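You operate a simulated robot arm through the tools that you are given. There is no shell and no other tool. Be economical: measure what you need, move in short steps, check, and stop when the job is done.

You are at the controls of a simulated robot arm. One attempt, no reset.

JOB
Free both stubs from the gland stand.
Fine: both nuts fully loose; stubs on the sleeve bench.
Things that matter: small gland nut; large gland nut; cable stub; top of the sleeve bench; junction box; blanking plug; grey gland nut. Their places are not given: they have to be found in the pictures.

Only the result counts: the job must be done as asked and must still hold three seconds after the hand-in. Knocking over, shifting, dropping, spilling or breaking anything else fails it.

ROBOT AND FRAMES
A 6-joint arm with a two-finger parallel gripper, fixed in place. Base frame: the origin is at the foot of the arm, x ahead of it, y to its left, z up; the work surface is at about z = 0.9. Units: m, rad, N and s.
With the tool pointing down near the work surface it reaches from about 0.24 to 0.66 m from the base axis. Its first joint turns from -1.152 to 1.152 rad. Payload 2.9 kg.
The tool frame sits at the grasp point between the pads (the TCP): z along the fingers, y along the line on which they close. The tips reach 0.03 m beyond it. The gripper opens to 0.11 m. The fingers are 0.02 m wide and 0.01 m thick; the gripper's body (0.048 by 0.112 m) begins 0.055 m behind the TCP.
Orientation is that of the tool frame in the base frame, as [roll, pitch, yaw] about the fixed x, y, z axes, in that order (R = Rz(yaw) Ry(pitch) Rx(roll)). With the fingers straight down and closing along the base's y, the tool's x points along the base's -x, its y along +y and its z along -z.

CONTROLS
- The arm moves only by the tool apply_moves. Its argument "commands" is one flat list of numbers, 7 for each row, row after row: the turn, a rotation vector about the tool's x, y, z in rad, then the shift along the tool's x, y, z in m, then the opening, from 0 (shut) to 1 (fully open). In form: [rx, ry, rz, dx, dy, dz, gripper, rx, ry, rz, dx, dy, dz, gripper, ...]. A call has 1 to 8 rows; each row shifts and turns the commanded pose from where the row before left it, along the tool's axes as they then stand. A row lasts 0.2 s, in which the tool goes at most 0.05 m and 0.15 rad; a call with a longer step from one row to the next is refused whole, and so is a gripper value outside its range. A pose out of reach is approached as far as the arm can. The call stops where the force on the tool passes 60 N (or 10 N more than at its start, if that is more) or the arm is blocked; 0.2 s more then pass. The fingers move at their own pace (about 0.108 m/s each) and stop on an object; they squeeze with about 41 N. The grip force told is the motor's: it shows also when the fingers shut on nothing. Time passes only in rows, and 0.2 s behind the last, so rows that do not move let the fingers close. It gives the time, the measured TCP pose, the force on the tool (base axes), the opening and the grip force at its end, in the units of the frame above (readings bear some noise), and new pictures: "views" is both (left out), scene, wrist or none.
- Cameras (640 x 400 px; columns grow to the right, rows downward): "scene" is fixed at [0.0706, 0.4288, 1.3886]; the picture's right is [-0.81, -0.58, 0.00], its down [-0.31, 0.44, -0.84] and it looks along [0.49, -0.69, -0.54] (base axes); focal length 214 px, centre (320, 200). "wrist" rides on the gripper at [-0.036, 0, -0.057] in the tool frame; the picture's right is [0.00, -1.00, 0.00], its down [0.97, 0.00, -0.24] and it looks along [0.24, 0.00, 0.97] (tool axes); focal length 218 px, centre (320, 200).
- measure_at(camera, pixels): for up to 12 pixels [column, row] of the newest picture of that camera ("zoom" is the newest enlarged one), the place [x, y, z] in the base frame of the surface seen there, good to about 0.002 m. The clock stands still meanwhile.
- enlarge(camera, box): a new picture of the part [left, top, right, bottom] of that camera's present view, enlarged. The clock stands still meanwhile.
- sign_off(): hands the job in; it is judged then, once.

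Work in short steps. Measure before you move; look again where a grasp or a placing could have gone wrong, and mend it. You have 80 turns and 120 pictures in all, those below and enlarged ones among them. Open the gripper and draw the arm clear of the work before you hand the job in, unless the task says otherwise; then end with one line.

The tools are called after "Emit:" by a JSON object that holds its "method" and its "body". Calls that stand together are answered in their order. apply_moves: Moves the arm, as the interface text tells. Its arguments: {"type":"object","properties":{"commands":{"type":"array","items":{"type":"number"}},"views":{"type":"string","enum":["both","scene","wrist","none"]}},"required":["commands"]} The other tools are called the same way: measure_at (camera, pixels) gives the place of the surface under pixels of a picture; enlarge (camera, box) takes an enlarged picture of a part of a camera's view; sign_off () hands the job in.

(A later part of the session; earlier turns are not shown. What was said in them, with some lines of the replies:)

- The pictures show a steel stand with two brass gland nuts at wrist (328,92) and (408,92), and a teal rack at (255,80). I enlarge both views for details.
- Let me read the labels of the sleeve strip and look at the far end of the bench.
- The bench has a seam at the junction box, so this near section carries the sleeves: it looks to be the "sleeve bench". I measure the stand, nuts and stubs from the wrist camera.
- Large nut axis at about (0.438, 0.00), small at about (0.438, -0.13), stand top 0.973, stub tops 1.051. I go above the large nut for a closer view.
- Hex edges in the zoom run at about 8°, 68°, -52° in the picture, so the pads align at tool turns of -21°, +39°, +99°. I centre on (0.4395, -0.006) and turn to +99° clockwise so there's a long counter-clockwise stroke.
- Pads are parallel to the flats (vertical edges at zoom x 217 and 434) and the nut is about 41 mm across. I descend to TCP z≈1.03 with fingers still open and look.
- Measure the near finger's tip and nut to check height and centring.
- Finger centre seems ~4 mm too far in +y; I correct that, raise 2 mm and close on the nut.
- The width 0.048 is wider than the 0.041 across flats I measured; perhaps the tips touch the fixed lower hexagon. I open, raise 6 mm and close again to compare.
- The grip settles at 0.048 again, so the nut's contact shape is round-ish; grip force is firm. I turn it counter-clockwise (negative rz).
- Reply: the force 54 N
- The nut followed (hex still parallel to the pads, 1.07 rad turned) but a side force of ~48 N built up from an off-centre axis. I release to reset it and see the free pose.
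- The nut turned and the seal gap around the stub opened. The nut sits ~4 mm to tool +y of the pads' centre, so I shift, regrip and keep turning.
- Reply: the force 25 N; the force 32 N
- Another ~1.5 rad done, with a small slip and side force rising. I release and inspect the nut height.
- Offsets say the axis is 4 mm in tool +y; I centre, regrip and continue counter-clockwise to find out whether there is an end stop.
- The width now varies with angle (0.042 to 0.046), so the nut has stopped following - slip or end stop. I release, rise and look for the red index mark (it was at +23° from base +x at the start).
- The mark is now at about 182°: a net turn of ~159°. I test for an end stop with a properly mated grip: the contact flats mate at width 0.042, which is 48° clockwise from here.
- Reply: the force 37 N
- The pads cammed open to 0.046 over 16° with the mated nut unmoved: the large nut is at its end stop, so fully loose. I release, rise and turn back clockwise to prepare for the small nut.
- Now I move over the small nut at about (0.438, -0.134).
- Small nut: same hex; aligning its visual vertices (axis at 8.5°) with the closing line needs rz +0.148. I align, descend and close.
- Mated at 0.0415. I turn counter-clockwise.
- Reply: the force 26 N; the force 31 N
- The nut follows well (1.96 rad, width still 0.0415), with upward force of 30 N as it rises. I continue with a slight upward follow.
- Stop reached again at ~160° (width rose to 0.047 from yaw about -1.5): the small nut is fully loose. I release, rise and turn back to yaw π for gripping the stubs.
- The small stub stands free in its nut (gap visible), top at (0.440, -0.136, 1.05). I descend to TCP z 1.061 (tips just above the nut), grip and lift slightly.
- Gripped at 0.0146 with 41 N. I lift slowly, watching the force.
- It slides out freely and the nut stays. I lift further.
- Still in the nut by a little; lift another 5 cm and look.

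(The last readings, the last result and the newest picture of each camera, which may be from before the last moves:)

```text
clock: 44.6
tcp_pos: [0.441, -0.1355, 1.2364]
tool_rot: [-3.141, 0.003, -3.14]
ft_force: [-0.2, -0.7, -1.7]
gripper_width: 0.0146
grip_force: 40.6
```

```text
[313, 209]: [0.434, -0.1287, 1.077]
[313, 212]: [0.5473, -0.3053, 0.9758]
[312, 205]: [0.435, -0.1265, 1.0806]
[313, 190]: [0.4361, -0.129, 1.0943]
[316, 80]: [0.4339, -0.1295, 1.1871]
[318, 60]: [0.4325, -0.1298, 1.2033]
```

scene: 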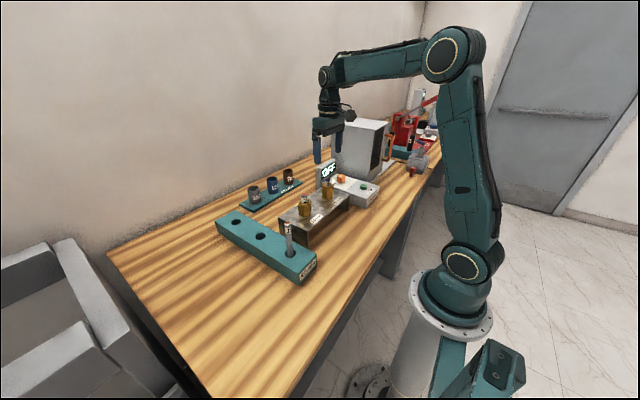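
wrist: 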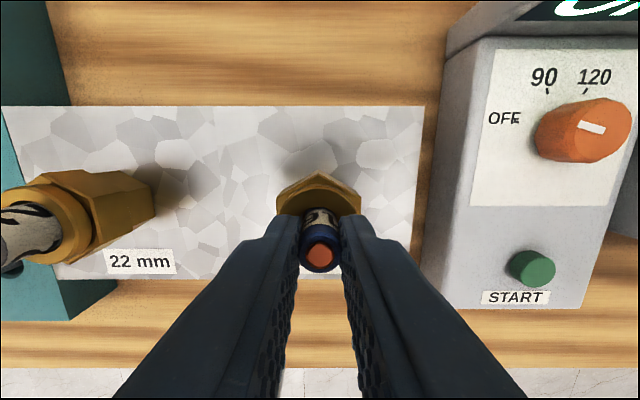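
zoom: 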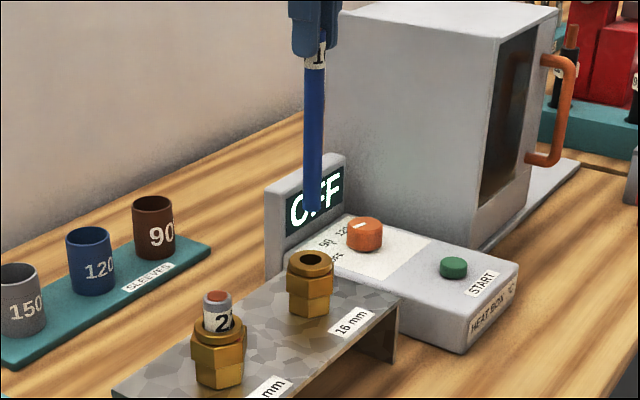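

Stub is 150 mm long, its bottom 0.161 m below the TCP. I carry it to the clear bench at (0.32, -0.12), in front of the stand, and lower to about 1 cm above.

Emit:
{"method": "apply_moves", "body": {"commands": [0, 0, 0, 0.03, 0.004, 0, 0, 0, 0, 0, 0.03, 0.004, 0, 0, 0, 0, 0, 0.03, 0.004, 0, 0, 0, 0, 0, 0.03, 0.004, 0, 0, 0, 0, 0, 0, 0, 0.04, 0, 0, 0, 0, 0, 0, 0.04, 0, 0, 0, 0, 0, 0, 0.04, 0, 0, 0, 0, 0, 0, 0.03, 0], "views": "none"}}

Emit:
{"method": "apply_moves", "body": {"commands": [0, 0, 0, 0, 0, 0.008, 0, 0, 0, 0, 0, 0, 0, 0], "views": "scene"}}

Emit:
{"method": "enlarge", "body": {"camera": "scene", "box": [280, 120, 400, 240]}}

```text
clock: 46.4
tcp_pos: [0.3203, -0.1212, 1.0849]
tool_rot: [3.141, 0.003, -3.141]
ft_force: [0.0, -0.4, -1.3]
gripper_width: 0.0142
grip_force: 40.7
```

```text
clock: 47.0
tcp_pos: [0.321, -0.1201, 1.0796]
tool_rot: [-3.141, 0.001, -3.141]
ft_force: [0.0, -0.5, -1.3]
gripper_width: 0.0148
grip_force: 40.9
```

scene: 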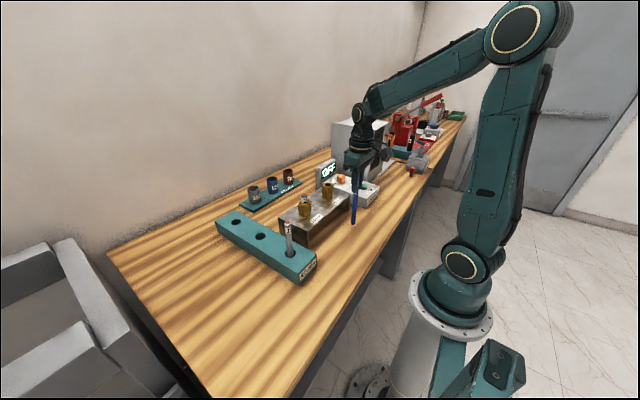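

```text
3.33 times, centred on (340, 180) of scene
```

zoom: 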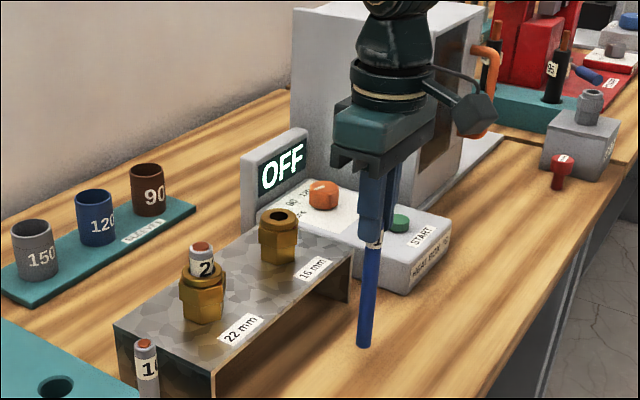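

Bottom about 17 mm above the bench. I lower to 3-4 mm above, then by 1.5 mm steps, watching the vertical force.

Emit:
{"method": "apply_moves", "body": {"commands": [0, 0, 0, 0, 0, 0.007, 0, 0, 0, 0, 0, 0, 0.006, 0, 0, 0, 0, 0, 0, 0, 0], "views": "none"}}

Emit:
{"method": "apply_moves", "body": {"commands": [0, 0, 0, 0, 0, 0.002, 0, 0, 0, 0, 0, 0, 0, 0], "views": "none"}}

Emit:
{"method": "apply_moves", "body": {"commands": [0, 0, 0, 0, 0, 0.0015, 0, 0, 0, 0, 0, 0, 0, 0], "views": "none"}}

```text
clock: 47.8
tcp_pos: [0.3221, -0.1189, 1.0663]
tool_rot: [3.141, 0.002, 3.141]
ft_force: [1.1, 0.3, -1.3]
gripper_width: 0.0144
grip_force: 40.7
```

```text
clock: 48.4
tcp_pos: [0.3202, -0.1193, 1.0635]
tool_rot: [3.14, 0.001, -3.141]
ft_force: [-0.4, 0.2, -0.4]
gripper_width: 0.0145
grip_force: 40.6
```

```text
clock: 49.0
tcp_pos: [0.3206, -0.1197, 1.0627]
tool_rot: [3.141, 0.004, -3.142]
ft_force: [-1.8, 1.4, 10.9]
gripper_width: 0.0148
grip_force: 41.4
```

Contact (10.9 N). I ease 0.5 mm and open in small steps.

Emit:
{"method": "apply_moves", "body": {"commands": [0, 0, 0, 0, 0, -0.0005, 0, 0, 0, 0, 0, 0, 0, 0.15, 0, 0, 0, 0, 0, 0, 0.17, 0, 0, 0, 0, 0, 0, 0.2, 0, 0, 0, 0, 0, 0, 0.3, 0, 0, 0, 0, 0, 0, 0.4], "views": "wrist"}}

Emit:
{"method": "enlarge", "body": {"camera": "scene", "box": [310, 140, 400, 240]}}

```text
clock: 50.4
tcp_pos: [0.3202, -0.1196, 1.0628]
tool_rot: [-3.14, 0.002, -3.141]
ft_force: [-1.0, 0.1, 0.4]
gripper_width: 0.0438
grip_force: 0.0
```

wrist: 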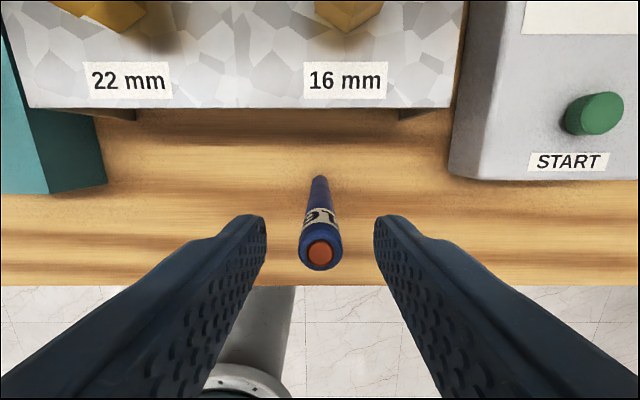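

```text
4.00 times, centred on (355, 190) of scene
```

zoom: 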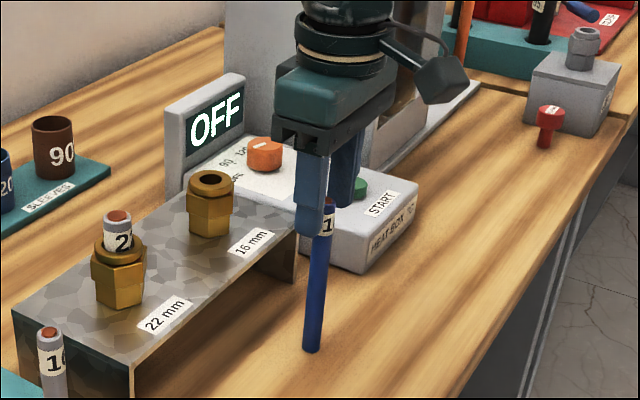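

Released; check whether the stub is upright by measuring along it.

Emit:
{"method": "measure_at", "body": {"camera": "zoom", "pixels": [[312, 345], [313, 330], [316, 300], [320, 270], [324, 240], [328, 210]]}}

Emit:
{"method": "apply_moves", "body": {"commands": [0, 0, 0, 0, 0, 0, 0.4], "views": "wrist"}}

```text
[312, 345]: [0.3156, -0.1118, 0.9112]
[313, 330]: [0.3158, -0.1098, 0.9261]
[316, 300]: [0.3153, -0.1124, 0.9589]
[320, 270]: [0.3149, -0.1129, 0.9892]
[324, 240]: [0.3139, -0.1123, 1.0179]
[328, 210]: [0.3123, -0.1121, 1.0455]
```

```text
clock: 50.8
tcp_pos: [0.3205, -0.1198, 1.0627]
tool_rot: [-3.141, 0.002, -3.141]
ft_force: [0.1, -0.1, -0.3]
gripper_width: 0.044
grip_force: 0.0
```

wrist: 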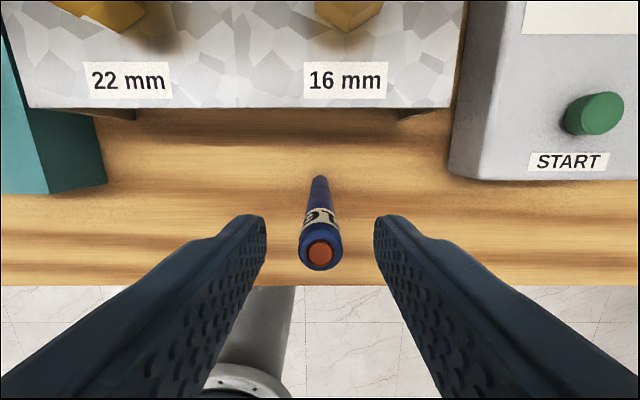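

The stub stands still and upright. I rise straight up, then move over the large stub.

Emit:
{"method": "apply_moves", "body": {"commands": [0, 0, 0, 0, 0, -0.02, 0.4, 0, 0, 0, 0, 0, -0.04, 0.4, 0, 0, 0, 0, 0, -0.045, 0.4, 0, 0, 0, -0.03, 0.028, 0, 0.5, 0, 0, 0, -0.03, 0.028, 0, 0.5, 0, 0, 0, -0.03, 0.028, 0, 0.5, 0, 0, 0, -0.03, 0.029, 0, 0.5], "views": "wrist"}}

Emit:
{"method": "enlarge", "body": {"camera": "wrist", "box": [275, 140, 375, 220]}}

Emit:
{"method": "measure_at", "body": {"camera": "zoom", "pixels": [[300, 255]]}}

```text
clock: 52.4
tcp_pos: [0.4403, -0.0097, 1.1679]
tool_rot: [3.141, 0.001, 3.139]
ft_force: [1.1, -0.1, -0.6]
gripper_width: 0.055
grip_force: 0.1
```

wrist: 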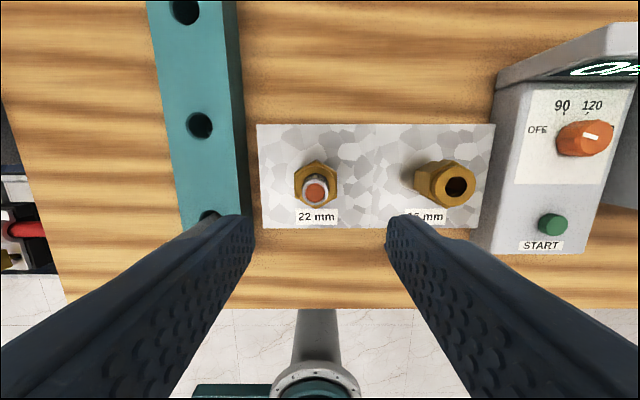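

```text
5.00 times, centred on (325, 180) of wrist
```

zoom: 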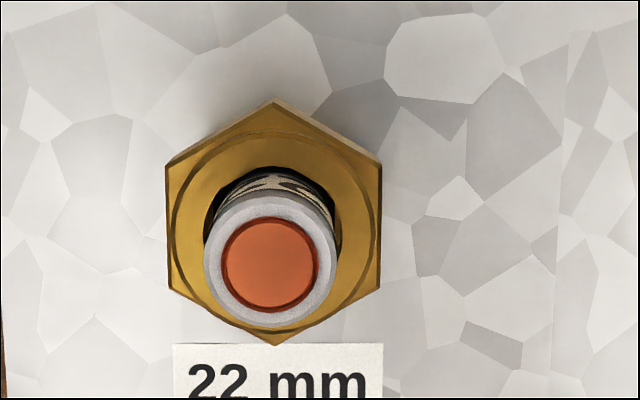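

```text
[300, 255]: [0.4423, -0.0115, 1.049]
```

Stub centre ~4 mm in +y. I shift, descend to z 1.061 and grip.

Emit:
{"method": "apply_moves", "body": {"commands": [0, 0, 0, 0, 0.0035, 0.026, 0.5, 0, 0, 0, 0, 0, 0.04, 0.5, 0, 0, 0, 0, 0, 0.0395, 0.5, 0, 0, 0, 0, 0, 0, 0.5, 0, 0, 0, 0, 0, 0, 0, 0, 0, 0, 0, 0, 0, 0, 0, 0, 0, 0, 0, 0, 0], "views": "wrist"}}

```text
clock: 54.0
tcp_pos: [0.4389, -0.0052, 1.0624]
tool_rot: [-3.141, 0.001, -3.141]
ft_force: [-0.7, 0.3, -0.3]
gripper_width: 0.0209
grip_force: 41.0
```

wrist: 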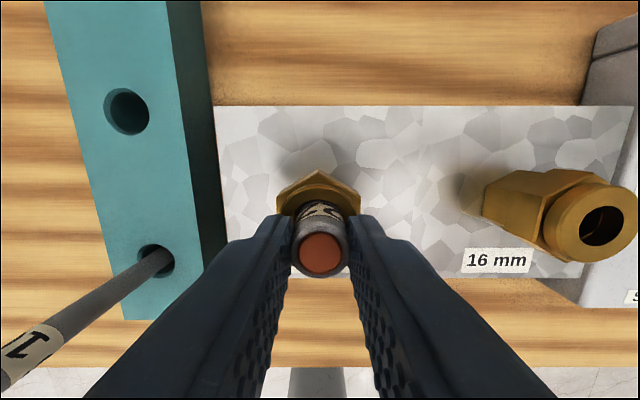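

Gripped at 0.021 with no side load. I lift slowly out, 0.175 m in all.

Emit:
{"method": "apply_moves", "body": {"commands": [0, 0, 0, 0, 0, -0.005, 0, 0, 0, 0, 0, 0, -0.01, 0, 0, 0, 0, 0, 0, -0.02, 0, 0, 0, 0, 0, 0, -0.025, 0, 0, 0, 0, 0, 0, -0.03, 0, 0, 0, 0, 0, 0, -0.03, 0, 0, 0, 0, 0, 0, -0.03, 0, 0, 0, 0, 0, 0, -0.025, 0], "views": "none"}}

Emit:
{"method": "enlarge", "body": {"camera": "scene", "box": [260, 120, 380, 240]}}

```text
clock: 55.8
tcp_pos: [0.4385, -0.0061, 1.2387]
tool_rot: [3.14, 0.001, 3.141]
ft_force: [-0.9, 0.2, -1.6]
gripper_width: 0.0211
grip_force: 41.0
```

```text
3.33 times, centred on (320, 180) of scene
```

zoom: 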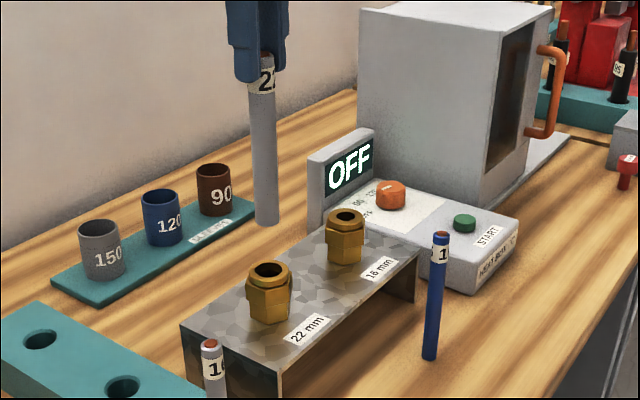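

Out clean; nuts stay on the stand. I carry it to (0.32, -0.015), 0.1 m from the small stub, and lower.

Emit:
{"method": "apply_moves", "body": {"commands": [0, 0, 0, 0.03, -0.002, 0, 0, 0, 0, 0, 0.03, -0.003, 0, 0, 0, 0, 0, 0.03, -0.002, 0, 0, 0, 0, 0, 0.029, -0.002, 0, 0, 0, 0, 0, 0, 0, 0.04, 0, 0, 0, 0, 0, 0, 0.04, 0, 0, 0, 0, 0, 0, 0.04, 0, 0, 0, 0, 0, 0, 0.035, 0], "views": "none"}}

Emit:
{"method": "apply_moves", "body": {"commands": [0, 0, 0, 0, 0, 0.008, 0, 0, 0, 0, 0, 0, 0.007, 0, 0, 0, 0, 0, 0, 0, 0], "views": "none"}}

Emit:
{"method": "apply_moves", "body": {"commands": [0, 0, 0, 0, 0, 0.002, 0, 0, 0, 0, 0, 0, 0, 0], "views": "none"}}

```text
clock: 57.6
tcp_pos: [0.3234, -0.0126, 1.0798]
tool_rot: [3.14, 0.002, -3.141]
ft_force: [0.6, 0.0, -1.7]
gripper_width: 0.0209
grip_force: 41.1
```

```text
clock: 58.4
tcp_pos: [0.3236, -0.0125, 1.0682]
tool_rot: [-3.141, 0.002, 3.141]
ft_force: [-0.2, -0.5, -1.8]
gripper_width: 0.0207
grip_force: 41.1
```

```text
clock: 59.0
tcp_pos: [0.3223, -0.012, 1.064]
tool_rot: [-3.14, 0.002, 3.141]
ft_force: [0.0, 0.0, -2.6]
gripper_width: 0.0208
grip_force: 40.9
```

Emit:
{"method": "apply_moves", "body": {"commands": [0, 0, 0, 0, 0, 0.0015, 0, 0, 0, 0, 0, 0, 0, 0], "views": "none"}}

```text
clock: 59.6
tcp_pos: [0.3221, -0.0131, 1.0636]
tool_rot: [3.141, 0.001, -3.141]
ft_force: [-0.1, -0.2, -2.2]
gripper_width: 0.0207
grip_force: 41.2
```

No contact yet (-2.2 N); one more small step.

Emit:
{"method": "apply_moves", "body": {"commands": [0, 0, 0, 0, 0, 0.0012, 0, 0, 0, 0, 0, 0, 0, 0], "views": "none"}}

```text
clock: 60.2
tcp_pos: [0.3224, -0.012, 1.0623]
tool_rot: [-3.14, 0.003, -3.141]
ft_force: [0.4, -0.4, 1.4]
gripper_width: 0.0208
grip_force: 41.1
```

Just touching (1.4 N, up from -2.2). I press 0.3 mm more and open gently.

Emit:
{"method": "apply_moves", "body": {"commands": [0, 0, 0, 0, 0, 0.0002, 0, 0, 0, 0, 0, 0, 0, 0.21, 0, 0, 0, 0, 0, 0, 0.23, 0, 0, 0, 0, 0, 0, 0.27, 0, 0, 0, 0, 0, 0, 0.36, 0, 0, 0, 0, 0, 0, 0.45], "views": "wrist"}}

Emit:
{"method": "enlarge", "body": {"camera": "scene", "box": [280, 140, 400, 260]}}

```text
clock: 61.6
tcp_pos: [0.3219, -0.0118, 1.0627]
tool_rot: [3.141, 0.002, -3.141]
ft_force: [-0.1, 0.4, -0.3]
gripper_width: 0.0497
grip_force: 0.0
```

wrist: 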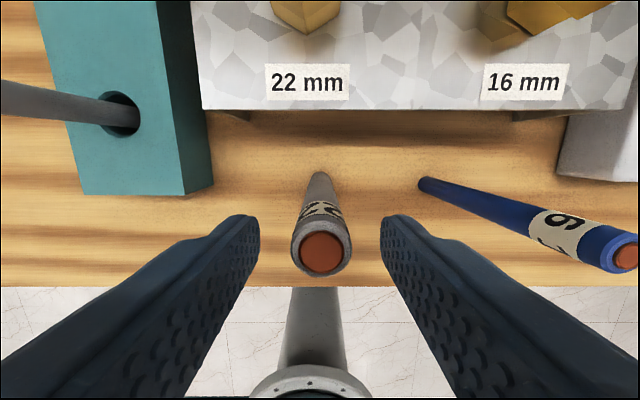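

```text
3.33 times, centred on (340, 200) of scene
```

zoom: 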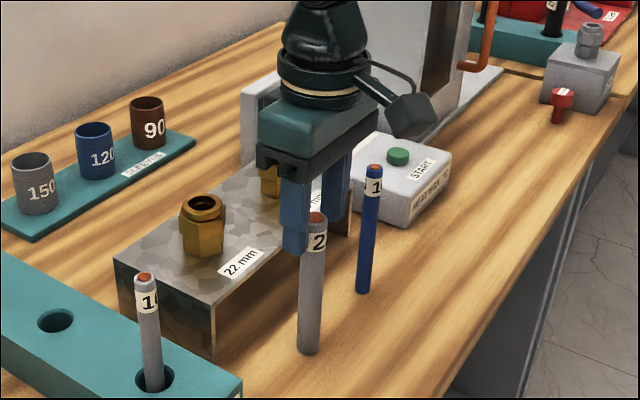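

Both stubs stand. I rise straight up and view the scene from above.

Emit:
{"method": "apply_moves", "body": {"commands": [0, 0, 0, 0, 0, -0.015, 0.45, 0, 0, 0, 0, 0, -0.04, 0.45, 0, 0, 0, 0, 0, -0.045, 0.45, 0, 0, 0, 0, 0, -0.045, 1, 0, 0, 0, -0.03, -0.02, -0.03, 1, 0, 0, 0, -0.04, -0.02, 0, 1, 0, 0, 0, -0.04, -0.02, 0, 1], "views": "both"}}

Emit:
{"method": "enlarge", "body": {"camera": "wrist", "box": [240, 120, 400, 220]}}

Emit:
{"method": "enlarge", "body": {"camera": "scene", "box": [260, 140, 400, 260]}}

```text
clock: 63.2
tcp_pos: [0.4316, -0.0735, 1.2381]
tool_rot: [3.142, 0.002, 3.14]
ft_force: [-0.2, -0.3, 0.9]
gripper_width: 0.11
grip_force: 0.0
```

scene: 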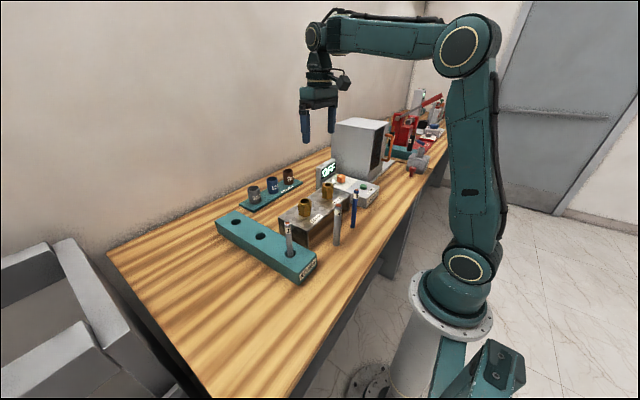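
wrist: 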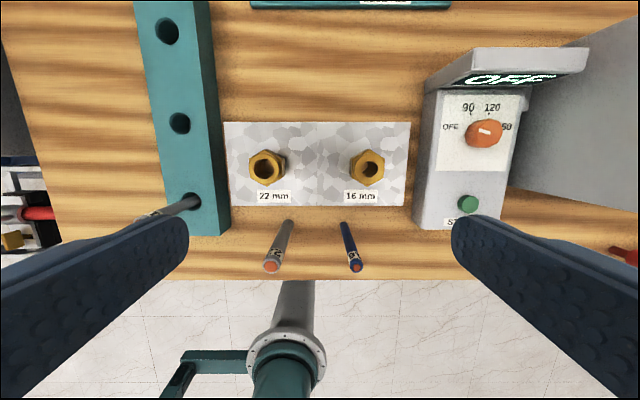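

```text
4.00 times, centred on (320, 170) of wrist
```

zoom: 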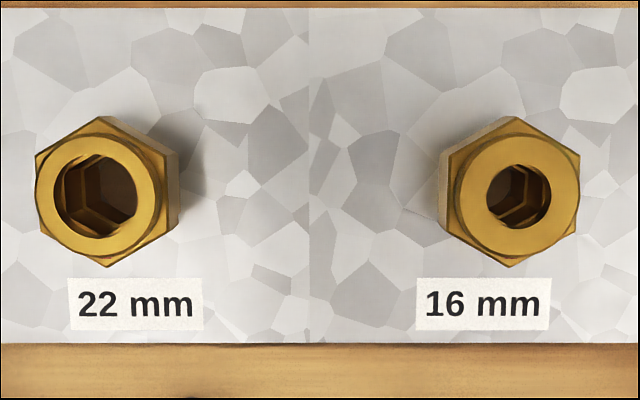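

```text
3.33 times, centred on (330, 200) of scene
```

zoom: 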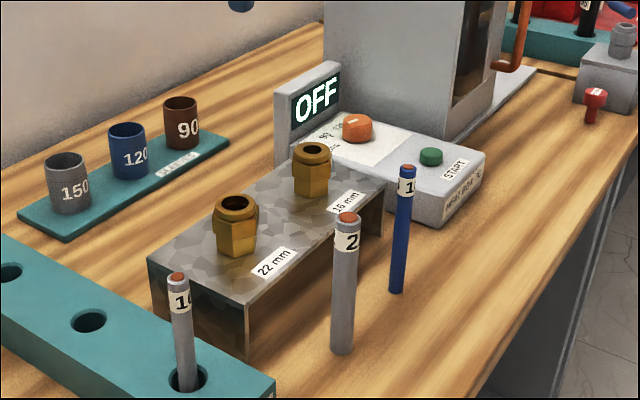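

Both nuts sit at the same end-stop angle, both stubs stand still on the bench top, nothing else has moved, and the gripper is open and clear. I hand in.

Emit:
{"method": "sign_off", "body": {}}

```text
The job is handed in.
```

The job is handed in: I turned both gland nuts about 160° to their end stops, so they are fully loose but still on the stand. I drew both stubs out and stood them upright on the bench in front of the stand. I took that section of the bench to be the sleeve bench.
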